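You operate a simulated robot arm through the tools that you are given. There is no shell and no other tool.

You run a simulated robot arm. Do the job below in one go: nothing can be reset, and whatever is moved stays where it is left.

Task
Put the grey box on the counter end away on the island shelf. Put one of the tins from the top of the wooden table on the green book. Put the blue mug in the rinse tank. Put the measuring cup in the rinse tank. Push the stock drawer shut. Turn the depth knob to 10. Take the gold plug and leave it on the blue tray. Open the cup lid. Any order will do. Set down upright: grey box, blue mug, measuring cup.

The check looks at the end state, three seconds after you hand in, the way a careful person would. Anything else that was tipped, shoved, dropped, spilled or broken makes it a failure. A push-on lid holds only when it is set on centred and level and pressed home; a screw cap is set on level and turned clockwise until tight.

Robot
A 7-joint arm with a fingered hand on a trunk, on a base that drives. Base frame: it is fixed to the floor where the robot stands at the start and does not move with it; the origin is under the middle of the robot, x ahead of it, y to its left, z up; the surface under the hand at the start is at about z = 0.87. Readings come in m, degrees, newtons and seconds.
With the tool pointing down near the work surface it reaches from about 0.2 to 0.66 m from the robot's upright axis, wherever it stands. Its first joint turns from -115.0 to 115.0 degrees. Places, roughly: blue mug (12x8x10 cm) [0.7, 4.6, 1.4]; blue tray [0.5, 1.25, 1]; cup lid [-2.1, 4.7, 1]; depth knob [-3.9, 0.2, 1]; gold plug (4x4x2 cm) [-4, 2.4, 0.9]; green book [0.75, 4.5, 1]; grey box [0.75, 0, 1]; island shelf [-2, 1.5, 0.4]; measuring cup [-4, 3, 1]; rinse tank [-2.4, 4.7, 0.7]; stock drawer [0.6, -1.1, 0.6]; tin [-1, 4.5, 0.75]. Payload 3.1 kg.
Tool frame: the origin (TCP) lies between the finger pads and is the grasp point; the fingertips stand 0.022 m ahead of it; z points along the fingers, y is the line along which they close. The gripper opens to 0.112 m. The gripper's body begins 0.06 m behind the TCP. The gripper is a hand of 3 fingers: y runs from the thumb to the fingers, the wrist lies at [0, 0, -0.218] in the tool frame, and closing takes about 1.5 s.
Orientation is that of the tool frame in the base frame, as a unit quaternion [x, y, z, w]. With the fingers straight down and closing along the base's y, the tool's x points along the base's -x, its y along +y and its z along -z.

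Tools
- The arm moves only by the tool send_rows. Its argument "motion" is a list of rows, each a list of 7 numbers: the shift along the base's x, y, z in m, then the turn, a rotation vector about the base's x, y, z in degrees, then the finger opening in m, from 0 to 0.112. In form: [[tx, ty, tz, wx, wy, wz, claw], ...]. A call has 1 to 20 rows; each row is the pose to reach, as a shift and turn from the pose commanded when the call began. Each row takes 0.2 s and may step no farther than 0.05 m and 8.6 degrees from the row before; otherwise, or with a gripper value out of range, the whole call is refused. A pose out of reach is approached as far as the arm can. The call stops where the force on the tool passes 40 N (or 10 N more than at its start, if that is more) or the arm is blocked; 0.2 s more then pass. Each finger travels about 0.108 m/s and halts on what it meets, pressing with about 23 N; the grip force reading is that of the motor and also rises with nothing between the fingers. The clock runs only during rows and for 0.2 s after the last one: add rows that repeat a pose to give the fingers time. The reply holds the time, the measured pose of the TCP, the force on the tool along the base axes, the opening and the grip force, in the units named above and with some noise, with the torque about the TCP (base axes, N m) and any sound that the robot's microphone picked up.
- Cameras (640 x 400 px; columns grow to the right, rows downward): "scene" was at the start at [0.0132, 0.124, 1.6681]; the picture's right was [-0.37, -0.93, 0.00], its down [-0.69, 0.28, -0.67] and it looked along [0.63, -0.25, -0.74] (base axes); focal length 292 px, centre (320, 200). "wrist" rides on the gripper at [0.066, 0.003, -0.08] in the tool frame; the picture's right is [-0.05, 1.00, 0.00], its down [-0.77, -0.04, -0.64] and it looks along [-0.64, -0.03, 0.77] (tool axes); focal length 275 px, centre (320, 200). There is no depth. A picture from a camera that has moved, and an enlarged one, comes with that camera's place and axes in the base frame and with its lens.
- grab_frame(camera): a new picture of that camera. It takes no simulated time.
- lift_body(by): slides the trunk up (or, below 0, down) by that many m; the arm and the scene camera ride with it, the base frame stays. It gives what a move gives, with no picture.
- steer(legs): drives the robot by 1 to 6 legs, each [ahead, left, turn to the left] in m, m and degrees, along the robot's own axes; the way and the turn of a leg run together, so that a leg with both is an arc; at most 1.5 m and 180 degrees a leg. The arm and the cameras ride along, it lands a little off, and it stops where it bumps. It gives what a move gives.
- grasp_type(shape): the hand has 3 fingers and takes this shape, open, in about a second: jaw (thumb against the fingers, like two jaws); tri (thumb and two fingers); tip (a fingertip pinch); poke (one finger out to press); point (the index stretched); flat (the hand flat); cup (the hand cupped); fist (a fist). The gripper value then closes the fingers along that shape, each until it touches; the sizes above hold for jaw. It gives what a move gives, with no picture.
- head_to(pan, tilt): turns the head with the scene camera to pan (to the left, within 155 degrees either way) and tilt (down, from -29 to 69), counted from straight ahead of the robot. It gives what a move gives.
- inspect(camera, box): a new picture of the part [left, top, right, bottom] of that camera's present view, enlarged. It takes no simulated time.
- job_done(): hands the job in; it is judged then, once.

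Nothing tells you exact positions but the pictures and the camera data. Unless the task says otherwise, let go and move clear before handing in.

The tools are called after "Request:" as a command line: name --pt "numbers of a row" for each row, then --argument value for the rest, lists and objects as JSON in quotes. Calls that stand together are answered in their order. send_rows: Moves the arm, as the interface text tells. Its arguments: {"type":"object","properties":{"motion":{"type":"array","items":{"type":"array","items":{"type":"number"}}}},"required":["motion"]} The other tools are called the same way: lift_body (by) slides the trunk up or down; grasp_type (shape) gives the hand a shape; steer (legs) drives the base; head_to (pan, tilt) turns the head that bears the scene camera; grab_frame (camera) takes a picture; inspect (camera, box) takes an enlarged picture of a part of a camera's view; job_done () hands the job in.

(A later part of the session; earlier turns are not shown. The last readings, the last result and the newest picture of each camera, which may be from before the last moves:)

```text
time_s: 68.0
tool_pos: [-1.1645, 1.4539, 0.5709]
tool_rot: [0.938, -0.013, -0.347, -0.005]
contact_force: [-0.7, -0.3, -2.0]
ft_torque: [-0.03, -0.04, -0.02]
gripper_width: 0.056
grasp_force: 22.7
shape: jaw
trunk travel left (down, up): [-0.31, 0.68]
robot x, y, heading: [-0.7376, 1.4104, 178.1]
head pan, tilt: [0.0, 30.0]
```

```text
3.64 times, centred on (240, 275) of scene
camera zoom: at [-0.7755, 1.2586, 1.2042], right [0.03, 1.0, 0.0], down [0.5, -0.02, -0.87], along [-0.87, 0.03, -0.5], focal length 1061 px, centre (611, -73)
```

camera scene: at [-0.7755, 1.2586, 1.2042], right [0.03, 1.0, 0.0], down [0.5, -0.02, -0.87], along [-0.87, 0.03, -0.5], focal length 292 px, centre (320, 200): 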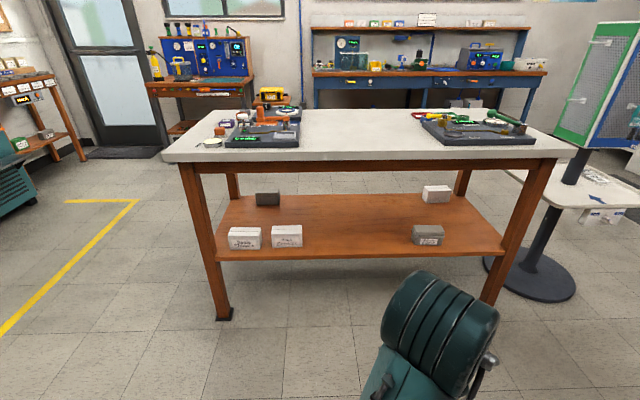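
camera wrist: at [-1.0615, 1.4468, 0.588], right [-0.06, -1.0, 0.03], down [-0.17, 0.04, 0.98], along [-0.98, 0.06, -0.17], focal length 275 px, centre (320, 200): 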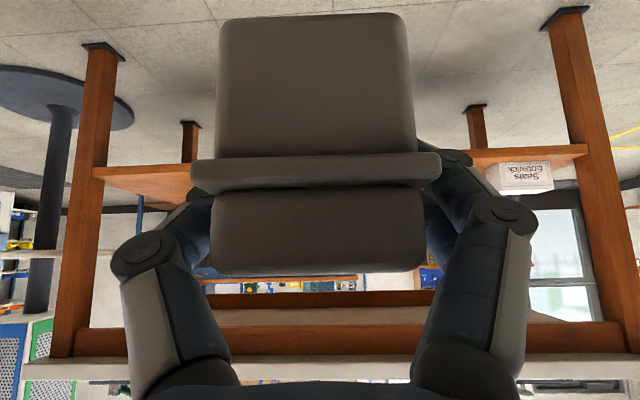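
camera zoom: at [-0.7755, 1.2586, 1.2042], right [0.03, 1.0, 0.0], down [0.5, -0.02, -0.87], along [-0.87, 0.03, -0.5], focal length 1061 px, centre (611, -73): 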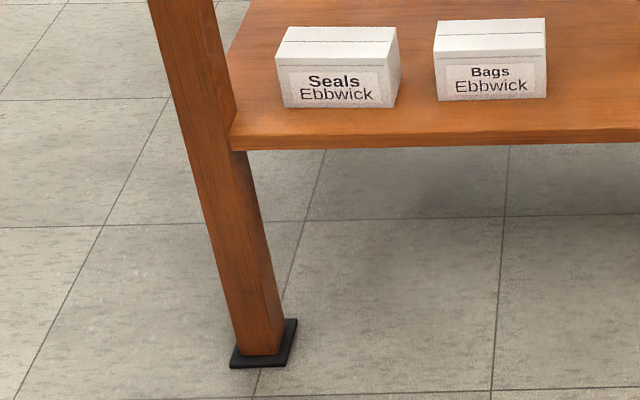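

The shelf top is at z≈0.385, there's a free stretch around y 1.2–1.7, and the underside of the rail is at 0.775. I'll drive in 0.5 m.

Request:
steer --legs '[[0.48, 0, 0]]'

Request:
send_rows --pt "0 0 -0.04 0 0 0 0.03" --pt "0 0 -0.08 0 0 0 0.03" --pt "-0.04 0 -0.085 0 0 0 0.03" --pt "-0.08 0 -0.085 0 0 0 0.03" --pt "-0.12 0 -0.085 0 0 0 0.03"

Request:
grab_frame --camera "scene"

Request:
grab_frame --camera "wrist"

```text
time_s: 70.8
tool_pos: [-1.6445, 1.4669, 0.5691]
tool_rot: [0.938, -0.012, -0.347, -0.006]
contact_force: [-0.1, 0.1, -2.7]
ft_torque: [0.01, -0.06, 0.0]
gripper_width: 0.0558
grasp_force: 23.1
shape: jaw
trunk travel left (down, up): [-0.31, 0.68]
robot x, y, heading: [-1.2162, 1.4264, 178.5]
head pan, tilt: [0.0, 30.0]
```

```text
time_s: 72.0
tool_pos: [-1.7656, 1.4669, 0.4852]
tool_rot: [0.938, -0.012, -0.347, -0.005]
contact_force: [0.5, -1.1, -2.3]
ft_torque: [0.01, -0.05, 0.01]
gripper_width: 0.0558
grasp_force: 23.2
shape: jaw
trunk travel left (down, up): [-0.31, 0.68]
robot x, y, heading: [-1.2184, 1.4269, 178.6]
head pan, tilt: [0.0, 30.0]
```

```text
taken
camera scene: at [-1.2549, 1.2729, 1.2043], right [0.03, 1.0, 0.0], down [0.5, -0.01, -0.87], along [-0.87, 0.02, -0.5], focal length 292 px, centre (320, 200)
```

scene: 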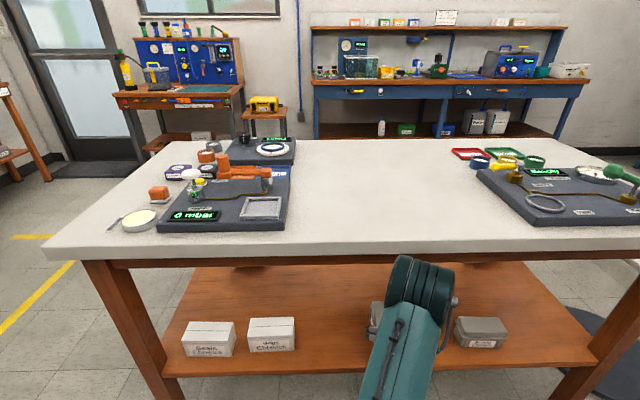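

```text
taken
camera wrist: at [-1.6614, 1.4594, 0.503], right [-0.06, -1.0, 0.03], down [-0.17, 0.04, 0.98], along [-0.98, 0.06, -0.17], focal length 275 px, centre (320, 200)
```

wrist: 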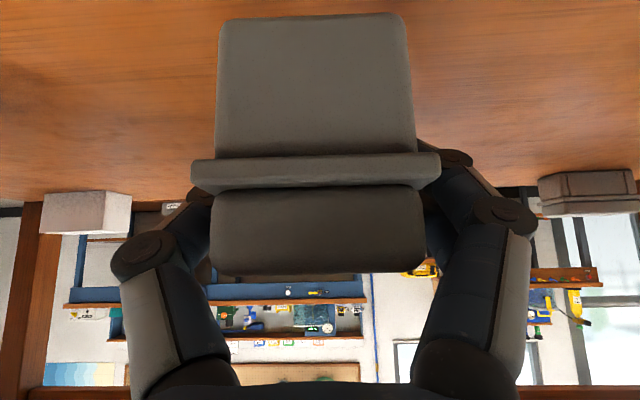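

It's well inside the opening. I'll push in a bit more and lower the box onto the shelf.

Request:
send_rows --pt "-0.03 0 0 0 0 0 0.03" --pt "-0.055 0 0 0 0 0 0.03" --pt "-0.055 0 -0.02 0 0 0 0.03" --pt "-0.055 0 -0.035 0 0 0 0.03" --pt "-0.055 0 -0.042 0 0 0 0.03"

Request:
grab_frame --camera "wrist"

Request:
inspect --camera "scene" --box '[340, 250, 540, 390]'

```text
time_s: 73.2
tool_pos: [-1.8191, 1.4675, 0.4424]
tool_rot: [0.938, -0.012, -0.347, -0.005]
contact_force: [0.7, -0.3, -3.0]
ft_torque: [-0.01, -0.06, 0.0]
gripper_width: 0.0556
grasp_force: 23.2
shape: jaw
trunk travel left (down, up): [-0.31, 0.68]
robot x, y, heading: [-1.2219, 1.4257, 178.2]
head pan, tilt: [0.0, 30.0]
```

```text
taken
camera wrist: at [-1.7162, 1.4599, 0.4612], right [-0.06, -1.0, 0.03], down [-0.17, 0.04, 0.98], along [-0.98, 0.06, -0.17], focal length 275 px, centre (320, 200)
```

wrist: 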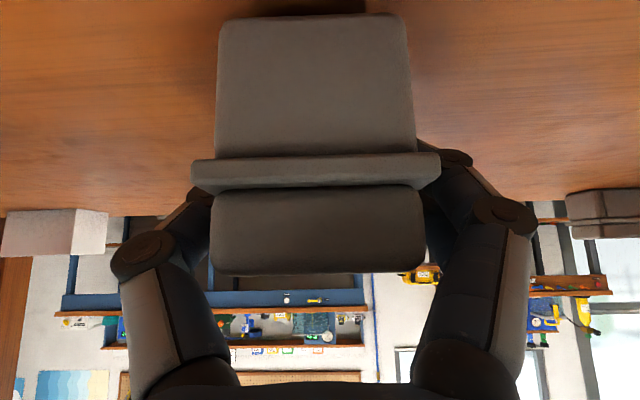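

```text
2.86 times, centred on (440, 320) of scene
camera zoom: at [-1.255, 1.2728, 1.2043], right [0.03, 1.0, 0.0], down [0.5, -0.01, -0.87], along [-0.87, 0.02, -0.5], focal length 833 px, centre (-23, -143)
```

zoom: 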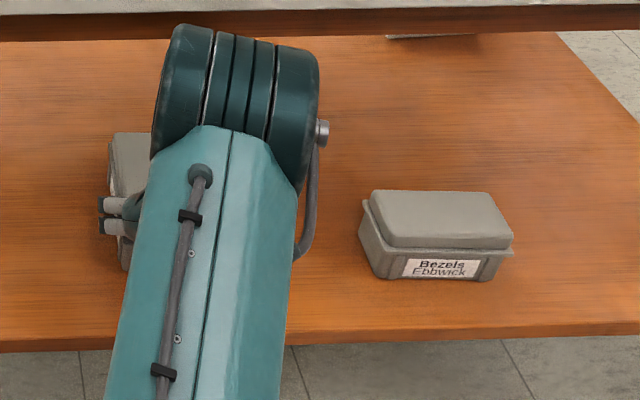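

Almost down. I'll lower further in small steps until it touches.

Request:
send_rows --pt "0 0 -0.004 0 0 0 0.03" --pt "0 0 -0.007 0 0 0 0.03"

Request:
grab_frame --camera "wrist"

```text
time_s: 73.8
tool_pos: [-1.8193, 1.4671, 0.4361]
tool_rot: [0.938, -0.011, -0.347, -0.005]
contact_force: [0.2, -0.8, -2.7]
ft_torque: [0.02, -0.08, 0.02]
gripper_width: 0.056
grasp_force: 22.6
shape: jaw
trunk travel left (down, up): [-0.31, 0.68]
robot x, y, heading: [-1.2177, 1.4235, 178.3]
head pan, tilt: [0.0, 30.0]
```

```text
taken
camera wrist: at [-1.7166, 1.4599, 0.4542], right [-0.06, -1.0, 0.03], down [-0.17, 0.04, 0.98], along [-0.98, 0.05, -0.17], focal length 275 px, centre (320, 200)
```

wrist: 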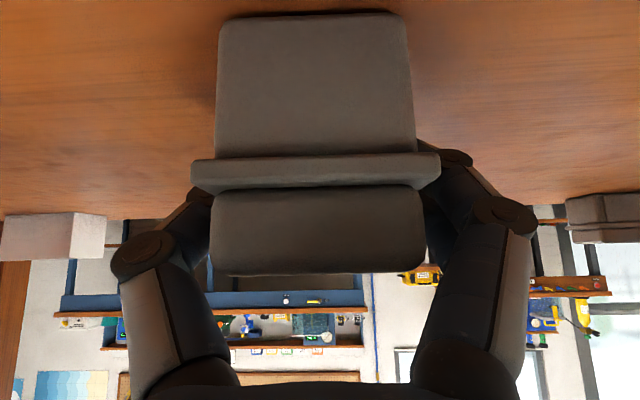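

Request:
send_rows --pt "0 0 -0.003 0 0 0 0.03" --pt "0 0 -0.006 0 0 0 0.03"

```text
time_s: 74.4
tool_pos: [-1.8194, 1.4659, 0.434]
tool_rot: [0.936, -0.012, -0.351, -0.007]
contact_force: [0.2, -1.8, 22.1]
ft_torque: [-0.14, -0.14, -0.07]
gripper_width: 0.0558
grasp_force: 23.0
shape: jaw
trunk travel left (down, up): [-0.31, 0.68]
robot x, y, heading: [-1.2166, 1.4227, 178.4]
head pan, tilt: [0.0, 30.0]
```

Contact with the shelf. I'll release and back out along the finger axis.

Request:
send_rows --pt "0 0 0.003 0 0 0 0.05" --pt "0 0 0.003 0 0 0 0.08" --pt "0 0 0.003 0 0 0 0.112" --pt "0 0 0.003 0 0 0 0.112" --pt "0 0 0.003 0 0 0 0.112" --pt "0.013 0 0.018 0 0 0 0.112" --pt "0.033 0 0.038 0 0 0 0.112" --pt "0.06 0 0.06 0 0 0 0.112" --pt "0.1 0 0.075 0 0 0 0.112" --pt "0.15 0 0.08 0 0 0 0.112" --pt "0.2 0 0.08 0 0 0 0.112"

Request:
grab_frame --camera "wrist"

Request:
inspect --camera "scene" --box '[160, 230, 620, 390]'

```text
refused: row 10 steps farther than a row can; nothing moved
```

```text
taken
camera wrist: at [-1.7166, 1.46, 0.4506], right [-0.06, -1.0, 0.03], down [-0.16, 0.04, 0.99], along [-0.99, 0.06, -0.16], focal length 275 px, centre (320, 200)
```

wrist: 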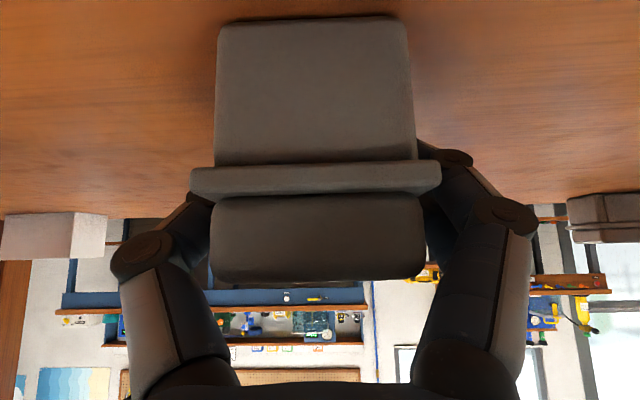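

```text
1.39 times, centred on (390, 310) of scene
camera zoom: at [-1.2515, 1.2724, 1.2048], right [0.03, 1.0, 0.0], down [0.5, -0.01, -0.87], along [-0.87, 0.02, -0.5], focal length 406 px, centre (223, 47)
```

zoom: 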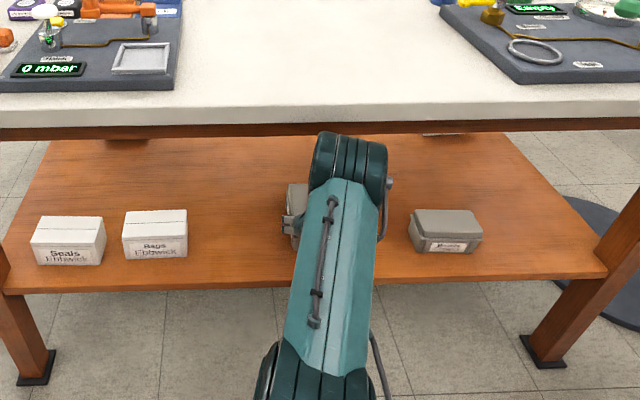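

Request:
send_rows --pt "0 0 0.002 0 0 0 0.05" --pt "0 0 0.002 0 0 0 0.08" --pt "0 0 0.002 0 0 0 0.112" --pt "0 0 0.002 0 0 0 0.112" --pt "0 0 0.002 0 0 0 0.112" --pt "0.013 0 0.018 0 0 0 0.112" --pt "0.033 0 0.038 0 0 0 0.112" --pt "0.06 0 0.06 0 0 0 0.112" --pt "0.1 0 0.075 0 0 0 0.112" --pt "0.145 0 0.08 0 0 0 0.112" --pt "0.19 0 0.08 0 0 0 0.112"

Request:
grab_frame --camera "wrist"

Request:
inspect --camera "scene" --box '[160, 230, 620, 390]'

```text
time_s: 76.8
tool_pos: [-1.6278, 1.4667, 0.5094]
tool_rot: [0.938, -0.011, -0.346, -0.005]
contact_force: [0.1, 0.0, 0.1]
ft_torque: [-0.03, 0.01, -0.02]
gripper_width: 0.1119
grasp_force: 0.0
shape: jaw
trunk travel left (down, up): [-0.31, 0.68]
robot x, y, heading: [-1.2185, 1.4265, 178.6]
head pan, tilt: [0.0, 30.0]
```

```text
taken
camera wrist: at [-1.5249, 1.46, 0.5271], right [-0.06, -1.0, 0.03], down [-0.17, 0.04, 0.98], along [-0.98, 0.05, -0.17], focal length 275 px, centre (320, 200)
```

wrist: 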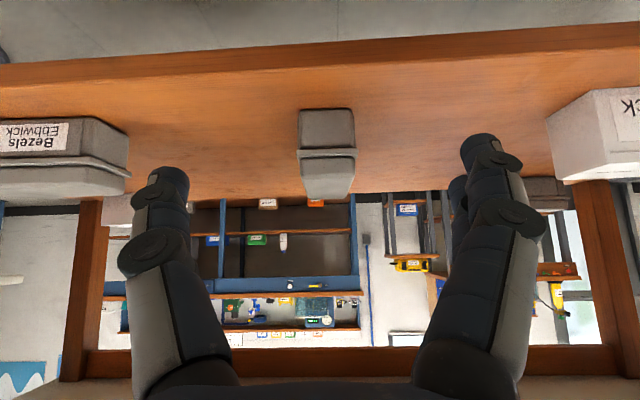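

```text
1.39 times, centred on (390, 310) of scene
camera zoom: at [-1.2545, 1.2727, 1.2043], right [0.03, 1.0, 0.0], down [0.5, -0.01, -0.87], along [-0.87, 0.02, -0.5], focal length 406 px, centre (223, 47)
```

zoom: 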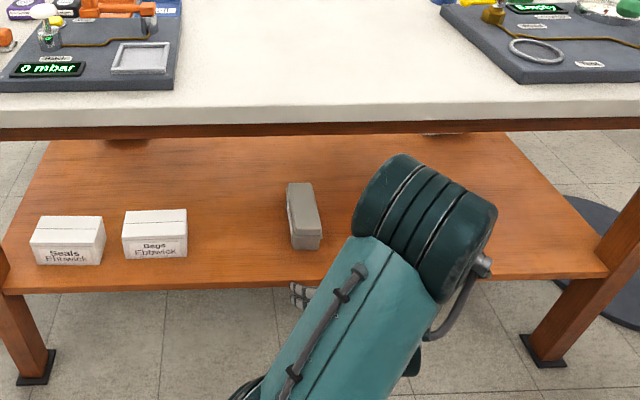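

The grey box now stands upright on the island shelf. Next I'll back off, raise the trunk, and drive round to the depth knob desk near (-3.9, 0.2).

Request:
steer --legs '[[-0.4, 0, 1.5], [0, -0.0, 0], [0, 1.22, 0], [1.5, 0, 0], [0.3, 0, 0]]'

Request:
lift_body --by 0.4

Request:
head_to --pan 0 --tilt 30

Request:
grab_frame --camera "scene"

Request:
head_to --pan -50 --tilt 25

Request:
grab_frame --camera "scene"

```text
time_s: 94.1
tool_pos: [-3.0489, 0.2697, 0.5094]
tool_rot: [0.938, -0.008, -0.346, -0.004]
contact_force: [0.3, 0.9, 0.2]
ft_torque: [0.01, 0.0, 0.0]
gripper_width: 0.112
grasp_force: 0.1
shape: jaw
trunk travel left (down, up): [-0.31, 0.68]
robot x, y, heading: [-2.6437, 0.2277, 178.8]
head pan, tilt: [0.0, 30.0]
```

```text
time_s: 97.9
tool_pos: [-3.049, 0.2699, 0.9091]
tool_rot: [0.938, -0.008, -0.347, -0.005]
contact_force: [0.4, 0.1, -0.3]
ft_torque: [-0.01, 0.0, -0.01]
gripper_width: 0.1119
grasp_force: 0.0
shape: jaw
trunk travel left (down, up): [-0.71, 0.28]
robot x, y, heading: [-2.6356, 0.23, 179.1]
head pan, tilt: [0.0, 30.0]
```

```text
time_s: 98.5
tool_pos: [-3.0502, 0.2696, 0.9095]
tool_rot: [0.938, -0.009, -0.347, -0.004]
contact_force: [0.1, 0.4, 0.6]
ft_torque: [0.01, -0.01, 0.0]
gripper_width: 0.112
grasp_force: 0.1
shape: jaw
trunk travel left (down, up): [-0.71, 0.28]
robot x, y, heading: [-2.6422, 0.2309, 178.9]
head pan, tilt: [0.0, 30.0]
```

```text
taken
camera scene: at [-2.6748, 0.0775, 1.6043], right [0.02, 1.0, 0.0], down [0.5, -0.01, -0.87], along [-0.87, 0.02, -0.5], focal length 292 px, centre (320, 200)
```

scene: 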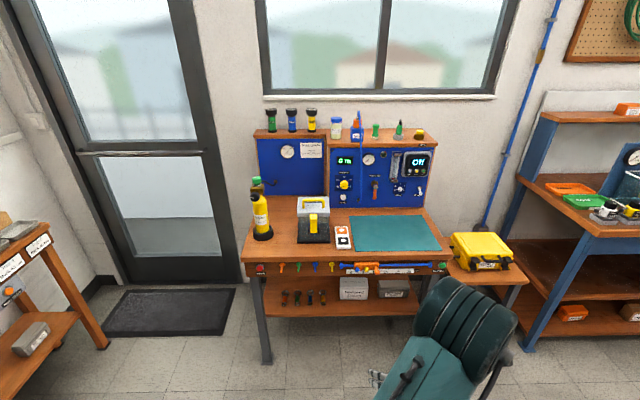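

```text
time_s: 99.7
tool_pos: [-3.05, 0.2698, 0.9093]
tool_rot: [0.938, -0.008, -0.346, -0.003]
contact_force: [0.5, -0.3, -1.1]
ft_torque: [0.0, -0.02, 0.02]
gripper_width: 0.112
grasp_force: 0.0
shape: jaw
trunk travel left (down, up): [-0.71, 0.28]
robot x, y, heading: [-2.6421, 0.2307, 178.7]
head pan, tilt: [-50.0, 25.0]
```

```text
taken
camera scene: at [-2.6422, 0.1474, 1.6123], right [0.78, 0.63, 0.0], down [0.27, -0.33, -0.91], along [-0.57, 0.71, -0.42], focal length 292 px, centre (320, 200)
```

scene: 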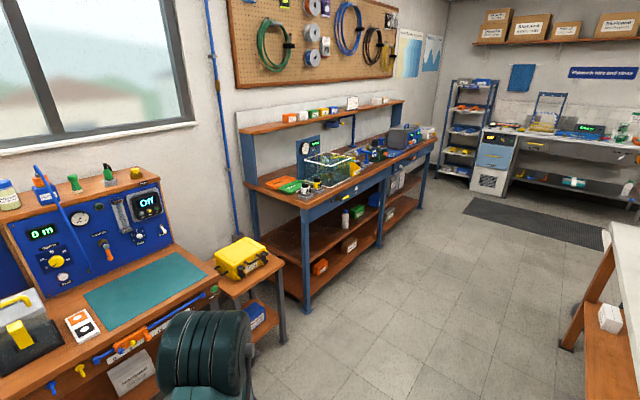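

The panel on the desk reads "0 m", with a yellow knob below it. I'll zoom in.

Request:
head_to --pan 0 --tilt 20

Request:
inspect --camera "scene" --box '[310, 170, 390, 220]'

Request:
inspect --camera "scene" --box '[240, 130, 460, 270]'

```text
time_s: 100.9
tool_pos: [-3.0498, 0.2693, 0.91]
tool_rot: [0.938, -0.009, -0.347, -0.004]
contact_force: [1.0, -0.1, -0.5]
ft_torque: [0.0, 0.0, 0.0]
gripper_width: 0.1118
grasp_force: 0.1
shape: jaw
trunk travel left (down, up): [-0.71, 0.28]
robot x, y, heading: [-2.6435, 0.2277, 179.0]
head pan, tilt: [0.0, 20.0]
```

```text
8.00 times, centred on (350, 195) of scene
camera zoom: at [-2.6775, 0.0777, 1.6204], right [0.02, 1.0, 0.0], down [0.34, -0.01, -0.94], along [-0.94, 0.02, -0.34], focal length 2333 px, centre (80, 240)
```

zoom: 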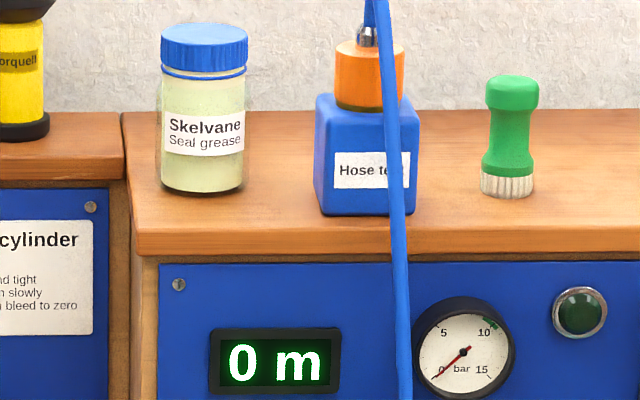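

```text
2.86 times, centred on (350, 200) of scene
camera zoom: at [-2.6775, 0.0777, 1.6204], right [0.02, 1.0, 0.0], down [0.34, -0.01, -0.94], along [-0.94, 0.02, -0.34], focal length 833 px, centre (234, 200)
```

zoom: 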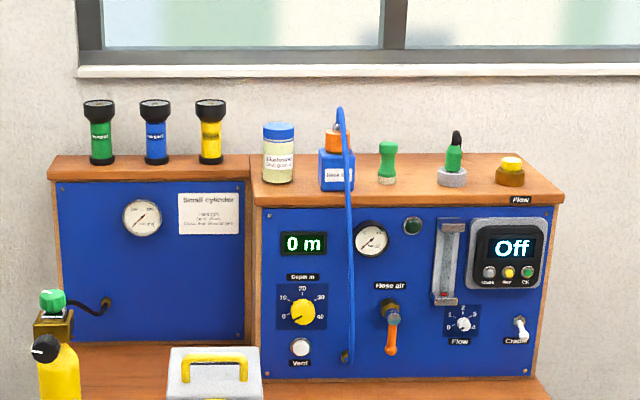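

Request:
inspect --camera "scene" --box '[324, 218, 372, 258]'

Request:
inspect --camera "scene" --box '[320, 200, 440, 290]'

```text
10.00 times, centred on (348, 238) of scene
camera zoom: at [-2.6775, 0.0777, 1.6204], right [0.02, 1.0, 0.0], down [0.34, -0.01, -0.94], along [-0.94, 0.02, -0.34], focal length 2917 px, centre (40, -180)
```

zoom: 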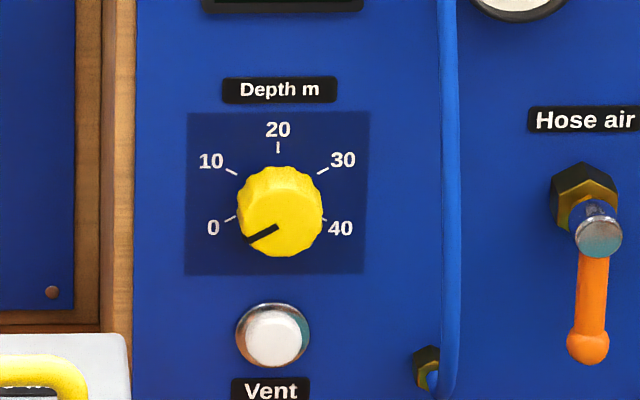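

```text
4.44 times, centred on (380, 245) of scene
camera zoom: at [-2.6775, 0.0777, 1.6204], right [0.02, 1.0, 0.0], down [0.34, -0.01, -0.94], along [-0.94, 0.02, -0.34], focal length 1296 px, centre (53, 0)
```

zoom: 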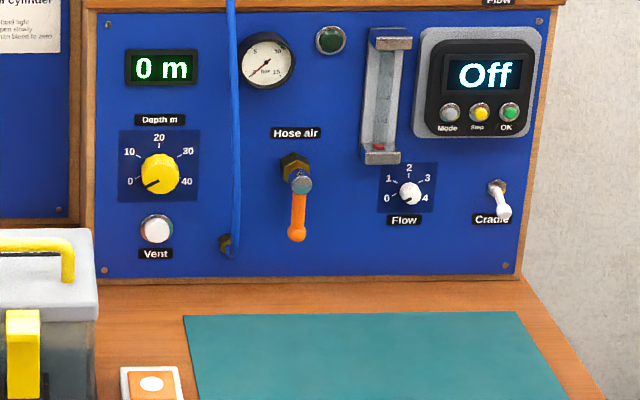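

The "Depth m" knob points at 0; the scale is 55° per 10 m, so 10 is 55° clockwise. I put the knob near (-3.86, 0.21, 1.0). I'll level the hand to point forward at that height, then approach.

Request:
send_rows --pt "0 -0.008 0.015 0 7.2 0 0.08" --pt "0 -0.016 0.03 0 14.4 0 0.08" --pt "0 -0.024 0.045 0 21.6 0 0.08" --pt "0 -0.032 0.06 0 28.8 0 0.08" --pt "0 -0.04 0.075 0 36 0 0.08" --pt "0 -0.048 0.09 0 43.2 0 0.08" --pt "0 -0.054 0.1 0 50 0 0.08"

Request:
steer --legs '[[0.35, 0, 1.0]]'

Request:
grab_frame --camera "wrist"

Request:
grab_frame --camera "scene"

```text
time_s: 102.5
tool_pos: [-3.0486, 0.2165, 1.0096]
tool_rot: [-0.703, 0.009, 0.711, 0.0]
contact_force: [0.1, 0.3, 0.1]
ft_torque: [0.0, 0.01, 0.04]
gripper_width: 0.0803
grasp_force: 0.0
shape: jaw
trunk travel left (down, up): [-0.71, 0.28]
robot x, y, heading: [-2.6409, 0.2273, 178.9]
head pan, tilt: [0.0, 20.0]
```

```text
time_s: 104.7
tool_pos: [-3.3999, 0.2132, 1.0107]
tool_rot: [-0.704, 0.002, 0.711, -0.007]
contact_force: [-0.5, 0.0, -0.6]
ft_torque: [0.02, -0.01, -0.02]
gripper_width: 0.0802
grasp_force: 0.0
shape: jaw
trunk travel left (down, up): [-0.71, 0.28]
robot x, y, heading: [-2.9905, 0.2367, 180.1]
head pan, tilt: [0.0, 20.0]
```

```text
taken
camera wrist: at [-3.3191, 0.2085, 0.9425], right [0.01, -1.0, 0.06], down [0.64, 0.05, 0.76], along [-0.77, 0.03, 0.64], focal length 275 px, centre (320, 200)
```

wrist: 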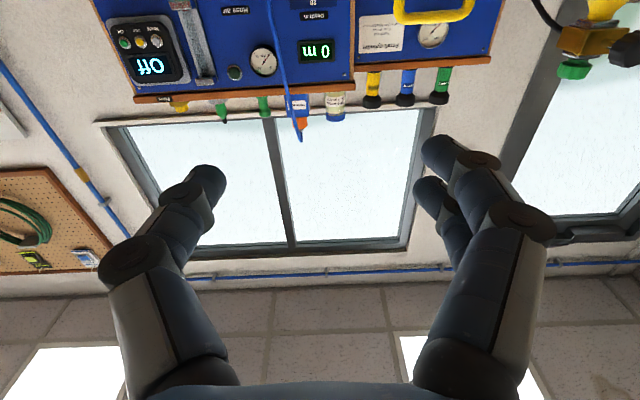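

```text
taken
camera scene: at [-3.025, 0.0813, 1.6203], right [0.0, 1.0, 0.0], down [0.34, 0.0, -0.94], along [-0.94, 0.0, -0.34], focal length 292 px, centre (320, 200)
```

scene: 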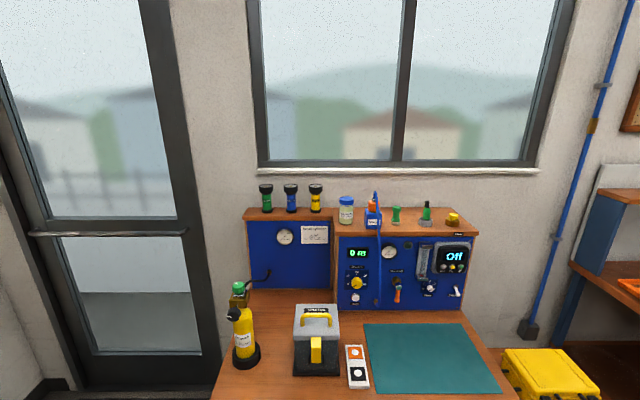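

I'll zoom on the knob again for a stereo fix.

Request:
inspect --camera "scene" --box '[325, 240, 405, 310]'

Request:
inspect --camera "wrist" --box '[260, 0, 360, 70]'

```text
5.71 times, centred on (365, 275) of scene
camera zoom: at [-3.025, 0.0813, 1.6203], right [0.0, 1.0, 0.0], down [0.34, 0.0, -0.94], along [-0.94, 0.0, -0.34], focal length 1667 px, centre (63, -229)
```

zoom: 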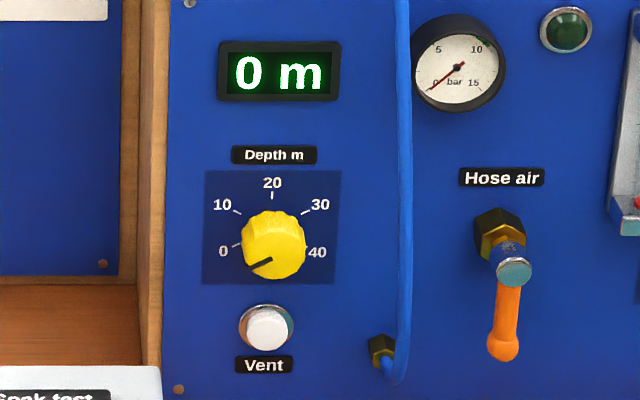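

```text
5.71 times, centred on (310, 35) of wrist
camera zoom: at [-3.3191, 0.2085, 0.9425], right [0.01, -1.0, 0.06], down [0.64, 0.05, 0.76], along [-0.77, 0.03, 0.64], focal length 1573 px, centre (377, 1143)
```

zoom: 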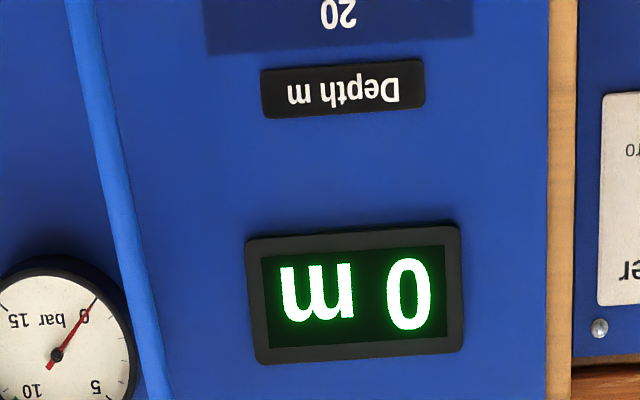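

The panel face is at x≈-3.967 and the knob axis at y≈0.2215, z≈0.957. The toolbox left of it may be tight, so I'll measure it.

Request:
inspect --camera "scene" --box '[220, 250, 400, 400]'

Request:
head_to --pan 0 --tilt 45

Request:
grab_frame --camera "scene"

```text
2.67 times, centred on (310, 325) of scene
camera zoom: at [-3.025, 0.0813, 1.6203], right [0.0, 1.0, 0.0], down [0.34, 0.0, -0.94], along [-0.94, 0.0, -0.34], focal length 778 px, centre (347, -133)
```

zoom: 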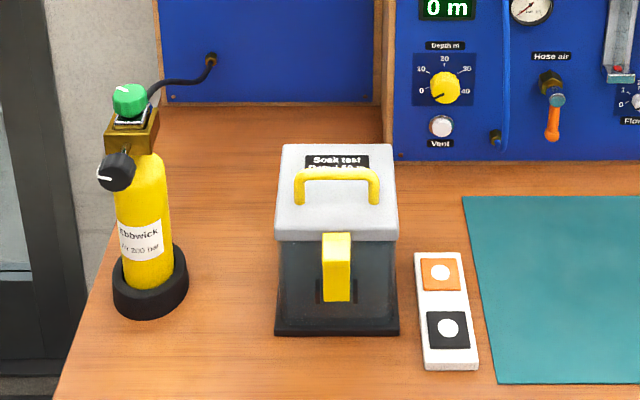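

```text
time_s: 105.6
tool_pos: [-3.3992, 0.2132, 1.0097]
tool_rot: [-0.703, 0.002, 0.711, -0.007]
contact_force: [0.2, 0.2, -0.2]
ft_torque: [0.02, -0.02, 0.01]
gripper_width: 0.0803
grasp_force: 0.2
shape: jaw
trunk travel left (down, up): [-0.71, 0.28]
robot x, y, heading: [-2.992, 0.2353, 179.8]
head pan, tilt: [0.0, 45.0]
```

```text
taken
camera scene: at [-3.0124, 0.0812, 1.5818], right [0.0, 1.0, 0.0], down [0.71, 0.0, -0.71], along [-0.71, 0.0, -0.71], focal length 292 px, centre (320, 200)
```

scene: 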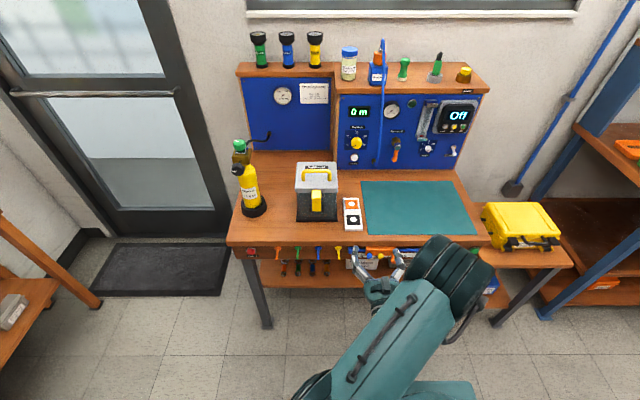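

There's about 2.7 cm of clearance beside the toolbox. I'll drive ahead 0.12 m and extend the arm toward the knob.

Request:
steer --legs '[[0.12, 0, 0]]'

Request:
send_rows --pt "-0.04 0.002 0 0 0 0 0.08" --pt "-0.08 0.004 0 0 0 0 0.08" --pt "-0.12 0.006 0 0 0 0 0.08" --pt "-0.16 0.008 -0.01 0 0 0 0.07" --pt "-0.2 0.008 -0.02 0 0 0 0.07" --pt "-0.24 0.008 -0.03 0 0 0 0.07" --pt "-0.28 0.008 -0.04 0 0 0 0.07" --pt "-0.31 0.008 -0.05 0 0 0 0.07"

Request:
grab_frame --camera "wrist"

Request:
grab_frame --camera "scene"

```text
time_s: 106.9
tool_pos: [-3.5189, 0.2141, 1.0097]
tool_rot: [-0.703, 0.003, 0.711, -0.007]
contact_force: [0.3, 0.6, 0.7]
ft_torque: [0.01, -0.04, -0.02]
gripper_width: 0.0806
grasp_force: 0.1
shape: jaw
trunk travel left (down, up): [-0.71, 0.28]
robot x, y, heading: [-3.1101, 0.2371, 180.0]
head pan, tilt: [0.0, 45.0]
```

```text
time_s: 108.7
tool_pos: [-3.8278, 0.222, 0.9587]
tool_rot: [-0.704, 0.004, 0.71, -0.006]
contact_force: [0.5, 0.1, 0.0]
ft_torque: [0.0, 0.03, -0.03]
gripper_width: 0.0705
grasp_force: 0.0
shape: jaw
trunk travel left (down, up): [-0.71, 0.28]
robot x, y, heading: [-3.1081, 0.2328, 179.8]
head pan, tilt: [0.0, 45.0]
```

```text
taken
camera wrist: at [-3.748, 0.2169, 0.8919], right [0.0, -1.0, 0.06], down [0.64, 0.05, 0.76], along [-0.77, 0.04, 0.64], focal length 275 px, centre (320, 200)
```

wrist: 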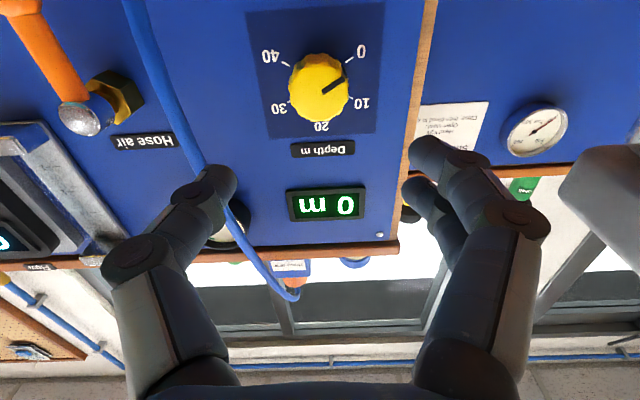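

```text
taken
camera scene: at [-3.133, 0.0819, 1.5817], right [0.0, 1.0, 0.0], down [0.71, 0.0, -0.71], along [-0.71, 0.0, -0.71], focal length 292 px, centre (320, 200)
```

scene: 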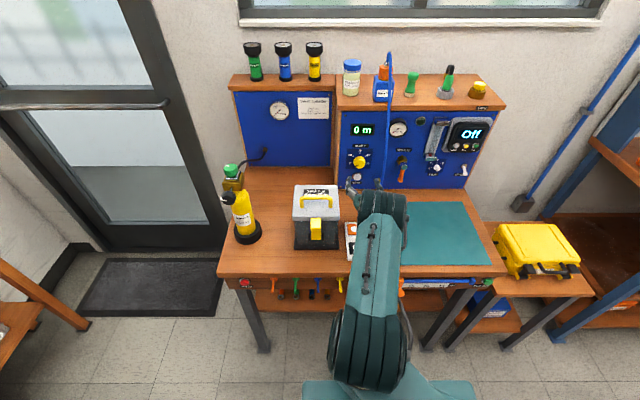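

The knob is right in line with the hand. I'll go in 0.1 m, then close on it.

Request:
send_rows --pt "-0.04 -0.001 -0.002 0 0 0 0.066" --pt "-0.075 -0.001 -0.002 0 0 0 0.066" --pt "-0.1 -0.001 -0.002 0 0 0 0.066"

Request:
grab_frame --camera "wrist"

Request:
inspect --camera "scene" --box '[320, 100, 440, 220]'

```text
time_s: 109.5
tool_pos: [-3.9293, 0.2209, 0.9572]
tool_rot: [-0.704, 0.003, 0.711, -0.007]
contact_force: [1.0, 0.3, -0.8]
ft_torque: [0.0, 0.01, 0.01]
gripper_width: 0.0663
grasp_force: 0.1
shape: jaw
trunk travel left (down, up): [-0.71, 0.28]
robot x, y, heading: [-3.1079, 0.2344, 179.7]
head pan, tilt: [0.0, 45.0]
```

```text
taken
camera wrist: at [-3.8486, 0.2154, 0.8901], right [0.0, -1.0, 0.06], down [0.64, 0.05, 0.76], along [-0.77, 0.04, 0.64], focal length 275 px, centre (320, 200)
```

wrist: 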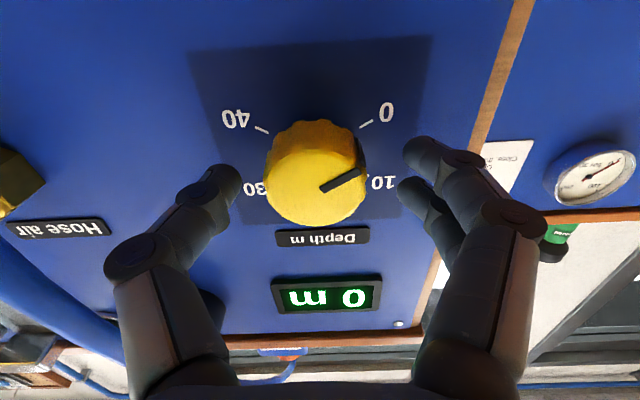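

```text
3.33 times, centred on (380, 160) of scene
camera zoom: at [-3.133, 0.0822, 1.5817], right [0.0, 1.0, 0.0], down [0.71, 0.0, -0.71], along [-0.71, 0.0, -0.71], focal length 972 px, centre (120, 333)
```

zoom: 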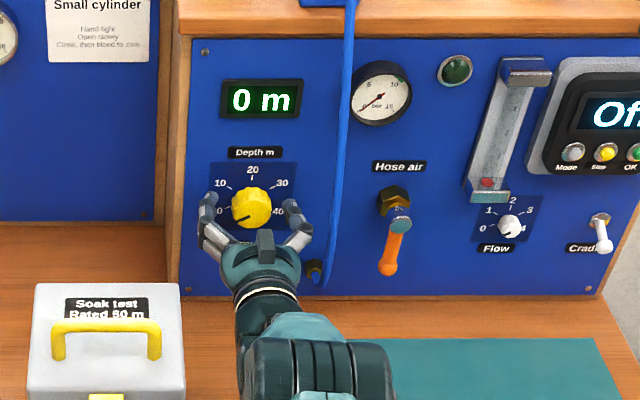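

The knob is centred between the fingers. I'll nudge 6 mm further and close.

Request:
send_rows --pt "-0.006 0.0005 0 0 0 0 0.066" --pt "-0.006 0.0005 0 0 0 0 0.03" --pt "-0.006 0.0005 0 0 0 0 0.03" --pt "-0.006 0.0005 0 0 0 0 0.03" --pt "-0.006 0.0005 0 0 0 0 0.03"

Request:
grab_frame --camera "wrist"

```text
time_s: 110.7
tool_pos: [-3.9348, 0.2215, 0.9574]
tool_rot: [-0.703, 0.003, 0.711, -0.007]
contact_force: [-1.1, 1.3, -1.4]
ft_torque: [-0.01, -0.02, -0.06]
gripper_width: 0.033
grasp_force: 23.2
shape: jaw
trunk travel left (down, up): [-0.71, 0.28]
robot x, y, heading: [-3.1099, 0.2335, 179.8]
head pan, tilt: [0.0, 45.0]
```

```text
taken
camera wrist: at [-3.8541, 0.2166, 0.8902], right [0.01, -1.0, 0.06], down [0.64, 0.05, 0.76], along [-0.77, 0.03, 0.64], focal length 275 px, centre (320, 200)
```

wrist: 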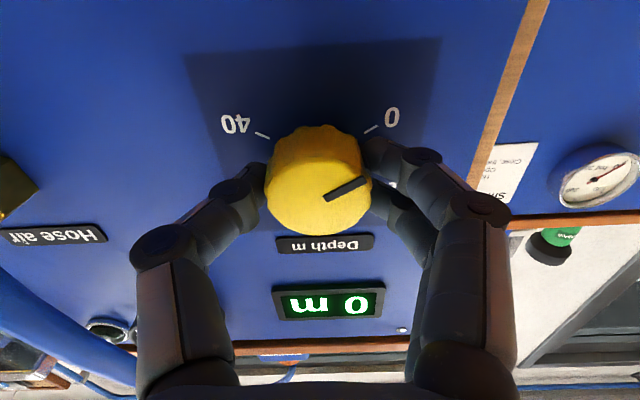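

Gripped. I'll rotate clockwise 30° first and check the display.

Request:
send_rows --pt "0 0 0 -7.5 0 0 0.03" --pt "0 0 0 -15 0 0 0.03" --pt "0 0 0 -22.5 0 0 0.03" --pt "0 0 0 -30 0 0 0.03"

Request:
inspect --camera "scene" --box '[320, 100, 440, 220]'

Request:
grab_frame --camera "wrist"

```text
time_s: 111.7
tool_pos: [-3.9339, 0.2224, 0.9573]
tool_rot: [-0.677, 0.188, 0.686, -0.189]
contact_force: [-0.6, 3.0, -1.7]
ft_torque: [0.01, -0.03, -0.09]
gripper_width: 0.0329
grasp_force: 23.2
shape: jaw
trunk travel left (down, up): [-0.71, 0.28]
robot x, y, heading: [-3.109, 0.2351, 179.9]
head pan, tilt: [0.0, 45.0]
```

```text
3.33 times, centred on (380, 160) of scene
camera zoom: at [-3.1328, 0.0827, 1.5818], right [0.0, 1.0, 0.0], down [0.71, 0.0, -0.71], along [-0.71, 0.0, -0.71], focal length 972 px, centre (120, 333)
```

zoom: 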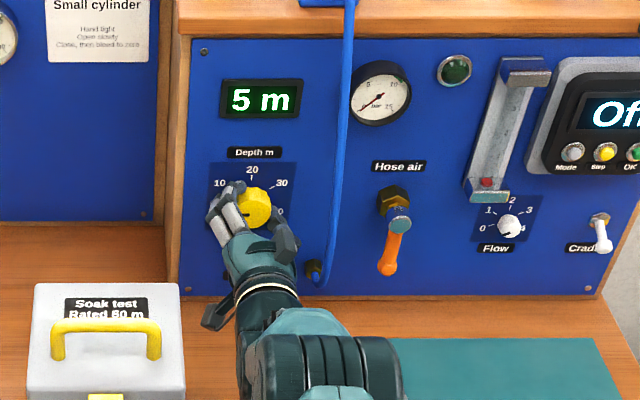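

```text
taken
camera wrist: at [-3.8542, 0.1843, 0.901], right [0.0, -0.83, 0.55], down [0.64, 0.43, 0.64], along [-0.77, 0.35, 0.54], focal length 275 px, centre (320, 200)
```

wrist: 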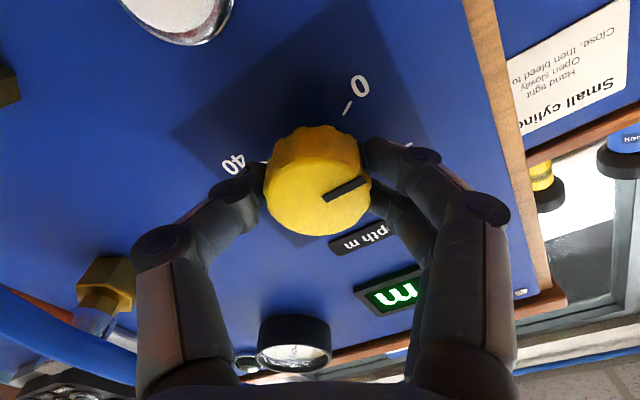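

It reads 5 m and follows nicely. I'll turn another 25°.

Request:
send_rows --pt "0 0 0 -7 0 0 0.03" --pt "0 0 0 -14 0 0 0.03" --pt "0 0 0 -20 0 0 0.03" --pt "0 0 0 -25 0 0 0.03"

Request:
inspect --camera "scene" --box '[320, 100, 440, 220]'

Request:
grab_frame --camera "wrist"

```text
time_s: 112.7
tool_pos: [-3.9346, 0.2229, 0.957]
tool_rot: [-0.62, 0.332, 0.629, -0.331]
contact_force: [1.4, 5.0, -3.7]
ft_torque: [0.0, -0.05, -0.07]
gripper_width: 0.0333
grasp_force: 22.9
shape: jaw
trunk travel left (down, up): [-0.71, 0.28]
robot x, y, heading: [-3.1069, 0.2332, 179.9]
head pan, tilt: [0.0, 45.0]
```

```text
3.33 times, centred on (380, 160) of scene
camera zoom: at [-3.1325, 0.083, 1.5818], right [0.0, 1.0, 0.0], down [0.71, 0.0, -0.71], along [-0.71, 0.0, -0.71], focal length 972 px, centre (120, 333)
```

zoom: 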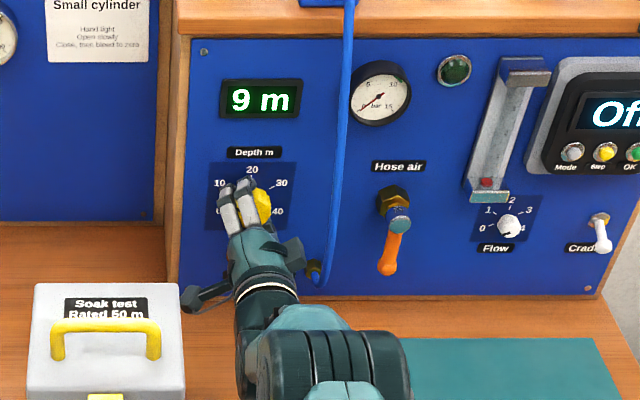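

```text
taken
camera wrist: at [-3.8545, 0.1646, 0.9217], right [0.0, -0.52, 0.85], down [0.64, 0.65, 0.4], along [-0.76, 0.55, 0.34], focal length 275 px, centre (320, 200)
```

wrist: 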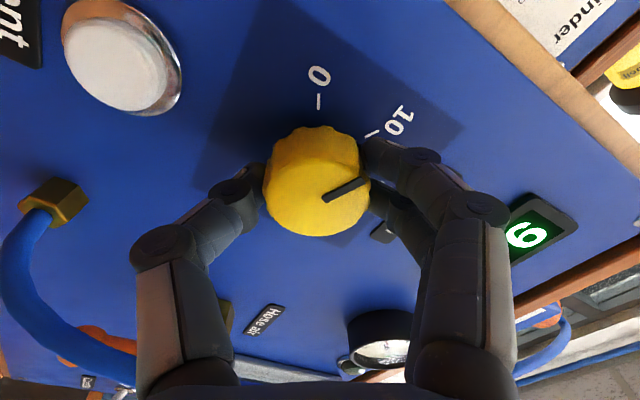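

It reads 9 m, so the scale is about 6° per metre. I'll turn 5° more.

Request:
send_rows --pt "0 0 0 -3 0 0 0.03" --pt "0 0 0 -5.5 0 0 0.03"

Request:
inspect --camera "scene" --box '[320, 100, 440, 220]'

Request:
grab_frame --camera "wrist"

```text
time_s: 113.3
tool_pos: [-3.9348, 0.2231, 0.9559]
tool_rot: [-0.604, 0.362, 0.612, -0.361]
contact_force: [3.5, 5.5, -4.2]
ft_torque: [0.04, -0.1, -0.07]
gripper_width: 0.0334
grasp_force: 23.0
shape: jaw
trunk travel left (down, up): [-0.71, 0.28]
robot x, y, heading: [-3.1131, 0.2301, 179.5]
head pan, tilt: [0.0, 45.0]
```

```text
3.33 times, centred on (380, 160) of scene
camera zoom: at [-3.1325, 0.0833, 1.5818], right [0.0, 1.0, 0.0], down [0.71, 0.0, -0.71], along [-0.71, 0.0, -0.71], focal length 972 px, centre (120, 333)
```

zoom: 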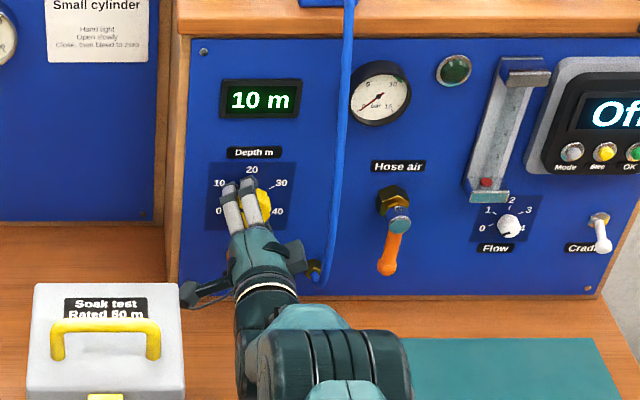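

```text
taken
camera wrist: at [-3.8545, 0.1615, 0.9273], right [0.0, -0.44, 0.9], down [0.64, 0.69, 0.33], along [-0.76, 0.58, 0.28], focal length 275 px, centre (320, 200)
```

wrist: 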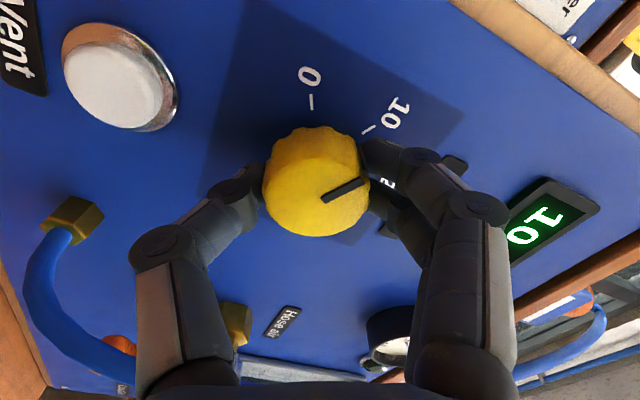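

It reads 10 m. I'll release gently and retreat straight back.

Request:
send_rows --pt "0 0 0 0 0 0 0.05" --pt "0 0 0 0 0 0 0.06" --pt "0 0 0 0 0 0 0.06" --pt "0.02 0 0 0 0 0 0.06" --pt "0.05 0 0 0 0 0 0.06" --pt "0.09 0 0 0 0 0 0.06"

Request:
inspect --camera "scene" --box '[320, 100, 440, 220]'

```text
time_s: 114.7
tool_pos: [-3.8435, 0.2211, 0.9588]
tool_rot: [-0.603, 0.361, 0.613, -0.361]
contact_force: [0.8, 0.5, -0.7]
ft_torque: [0.01, -0.02, 0.02]
gripper_width: 0.0596
grasp_force: 0.1
shape: jaw
trunk travel left (down, up): [-0.71, 0.28]
robot x, y, heading: [-3.1095, 0.2328, 179.5]
head pan, tilt: [0.0, 45.0]
```

```text
3.33 times, centred on (380, 160) of scene
camera zoom: at [-3.1313, 0.0818, 1.5817], right [0.0, 1.0, 0.0], down [0.71, 0.0, -0.71], along [-0.71, 0.0, -0.71], focal length 972 px, centre (120, 333)
```

zoom: 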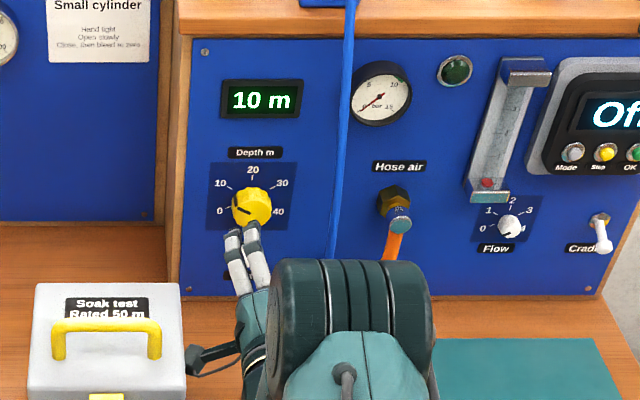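

The display holds at 10 m. I'll raise the hand to clear the toolbox, retract, and drive back.

Request:
send_rows --pt "0.01 0.01 0.04 0 0 0 0.06" --pt "0.03 0.015 0.08 6 0 0 0.06" --pt "0.07 0.02 0.11 12 0 0 0.06" --pt "0.11 0.02 0.12 18 0 0 0.06" --pt "0.15 0.02 0.12 25 0 0 0.06" --pt "0.19 0.02 0.12 32 0 0 0.06" --pt "0.23 0.02 0.12 39 0 0 0.06" --pt "0.27 0.02 0.12 46 0 0 0.06" --pt "0.31 0.02 0.12 53 0 0 0.06" --pt "0.35 0.02 0.12 60 0 0 0.06"

Request:
steer --legs '[[-0.45, 0, 0]]'

Request:
head_to --pan -70 --tilt 30

Request:
grab_frame --camera "scene"

```text
refused: row 3 steps farther than a row can; nothing moved
```

```text
time_s: 117.4
tool_pos: [-3.3947, 0.2187, 0.9585]
tool_rot: [-0.605, 0.36, 0.612, -0.361]
contact_force: [0.3, -0.6, -0.3]
ft_torque: [0.01, -0.01, 0.0]
gripper_width: 0.0596
grasp_force: 0.1
shape: jaw
trunk travel left (down, up): [-0.71, 0.28]
robot x, y, heading: [-2.6607, 0.23, 179.7]
head pan, tilt: [0.0, 45.0]
```

```text
time_s: 118.8
tool_pos: [-3.3965, 0.2177, 0.958]
tool_rot: [-0.605, 0.36, 0.611, -0.361]
contact_force: [0.9, 0.3, -0.4]
ft_torque: [0.02, 0.03, 0.02]
gripper_width: 0.0596
grasp_force: 0.1
shape: jaw
trunk travel left (down, up): [-0.71, 0.28]
robot x, y, heading: [-2.6614, 0.2347, 179.7]
head pan, tilt: [-70.0, 30.0]
```

```text
taken
camera scene: at [-2.6326, 0.1654, 1.6043], right [0.94, 0.34, 0.0], down [0.17, -0.47, -0.87], along [-0.3, 0.81, -0.5], focal length 292 px, centre (320, 200)
```

scene: 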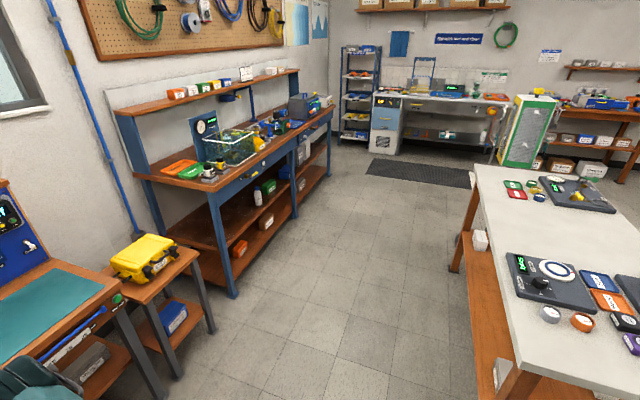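

The arm move was refused before the drive, so I'll check that nothing on the desk was disturbed, then bring the arm in.

Request:
send_rows --pt "0.04 0.01 0.02 7.5 0 0 0.06" --pt "0.08 0.01 0.04 15 0 0 0.06" --pt "0.12 0.01 0.06 22.5 0 0 0.06" --pt "0.16 0.01 0.08 30 0 0 0.06" --pt "0.2 0.01 0.1 37.5 0 0 0.06" --pt "0.24 0.01 0.12 45 0 0 0.06" --pt "0.28 0.01 0.14 52.5 0 0 0.06" --pt "0.32 0.01 0.15 60 0 0 0.06"

Request:
head_to --pan 0 --tilt 25

Request:
inspect --camera "scene" --box '[200, 120, 480, 300]'

```text
time_s: 120.6
tool_pos: [-3.0747, 0.2279, 1.1108]
tool_rot: [-0.703, 0.004, 0.711, -0.011]
contact_force: [-1.2, 0.1, 0.1]
ft_torque: [-0.06, -0.02, 0.04]
gripper_width: 0.0598
grasp_force: 0.1
shape: jaw
out of reach, approached as far as the arm can: row 4
trunk travel left (down, up): [-0.71, 0.28]
robot x, y, heading: [-2.6633, 0.2371, 180.3]
head pan, tilt: [-70.0, 30.0]
```

```text
time_s: 122.0
tool_pos: [-3.0774, 0.2291, 1.1082]
tool_rot: [-0.704, 0.006, 0.71, -0.011]
contact_force: [0.3, -0.8, -0.7]
ft_torque: [0.01, 0.02, -0.01]
gripper_width: 0.0597
grasp_force: 0.1
shape: jaw
trunk travel left (down, up): [-0.71, 0.28]
robot x, y, heading: [-2.6577, 0.232, 179.9]
head pan, tilt: [0.0, 25.0]
```

```text
2.22 times, centred on (340, 210) of scene
camera zoom: at [-2.6936, 0.0806, 1.6123], right [0.0, 1.0, 0.0], down [0.42, 0.0, -0.91], along [-0.91, 0.0, -0.42], focal length 648 px, centre (276, 178)
```

zoom: 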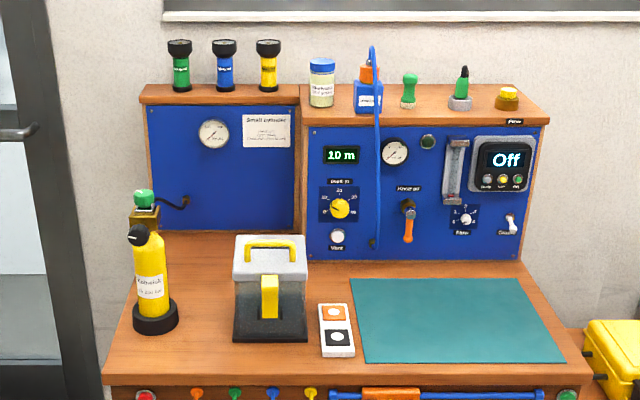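

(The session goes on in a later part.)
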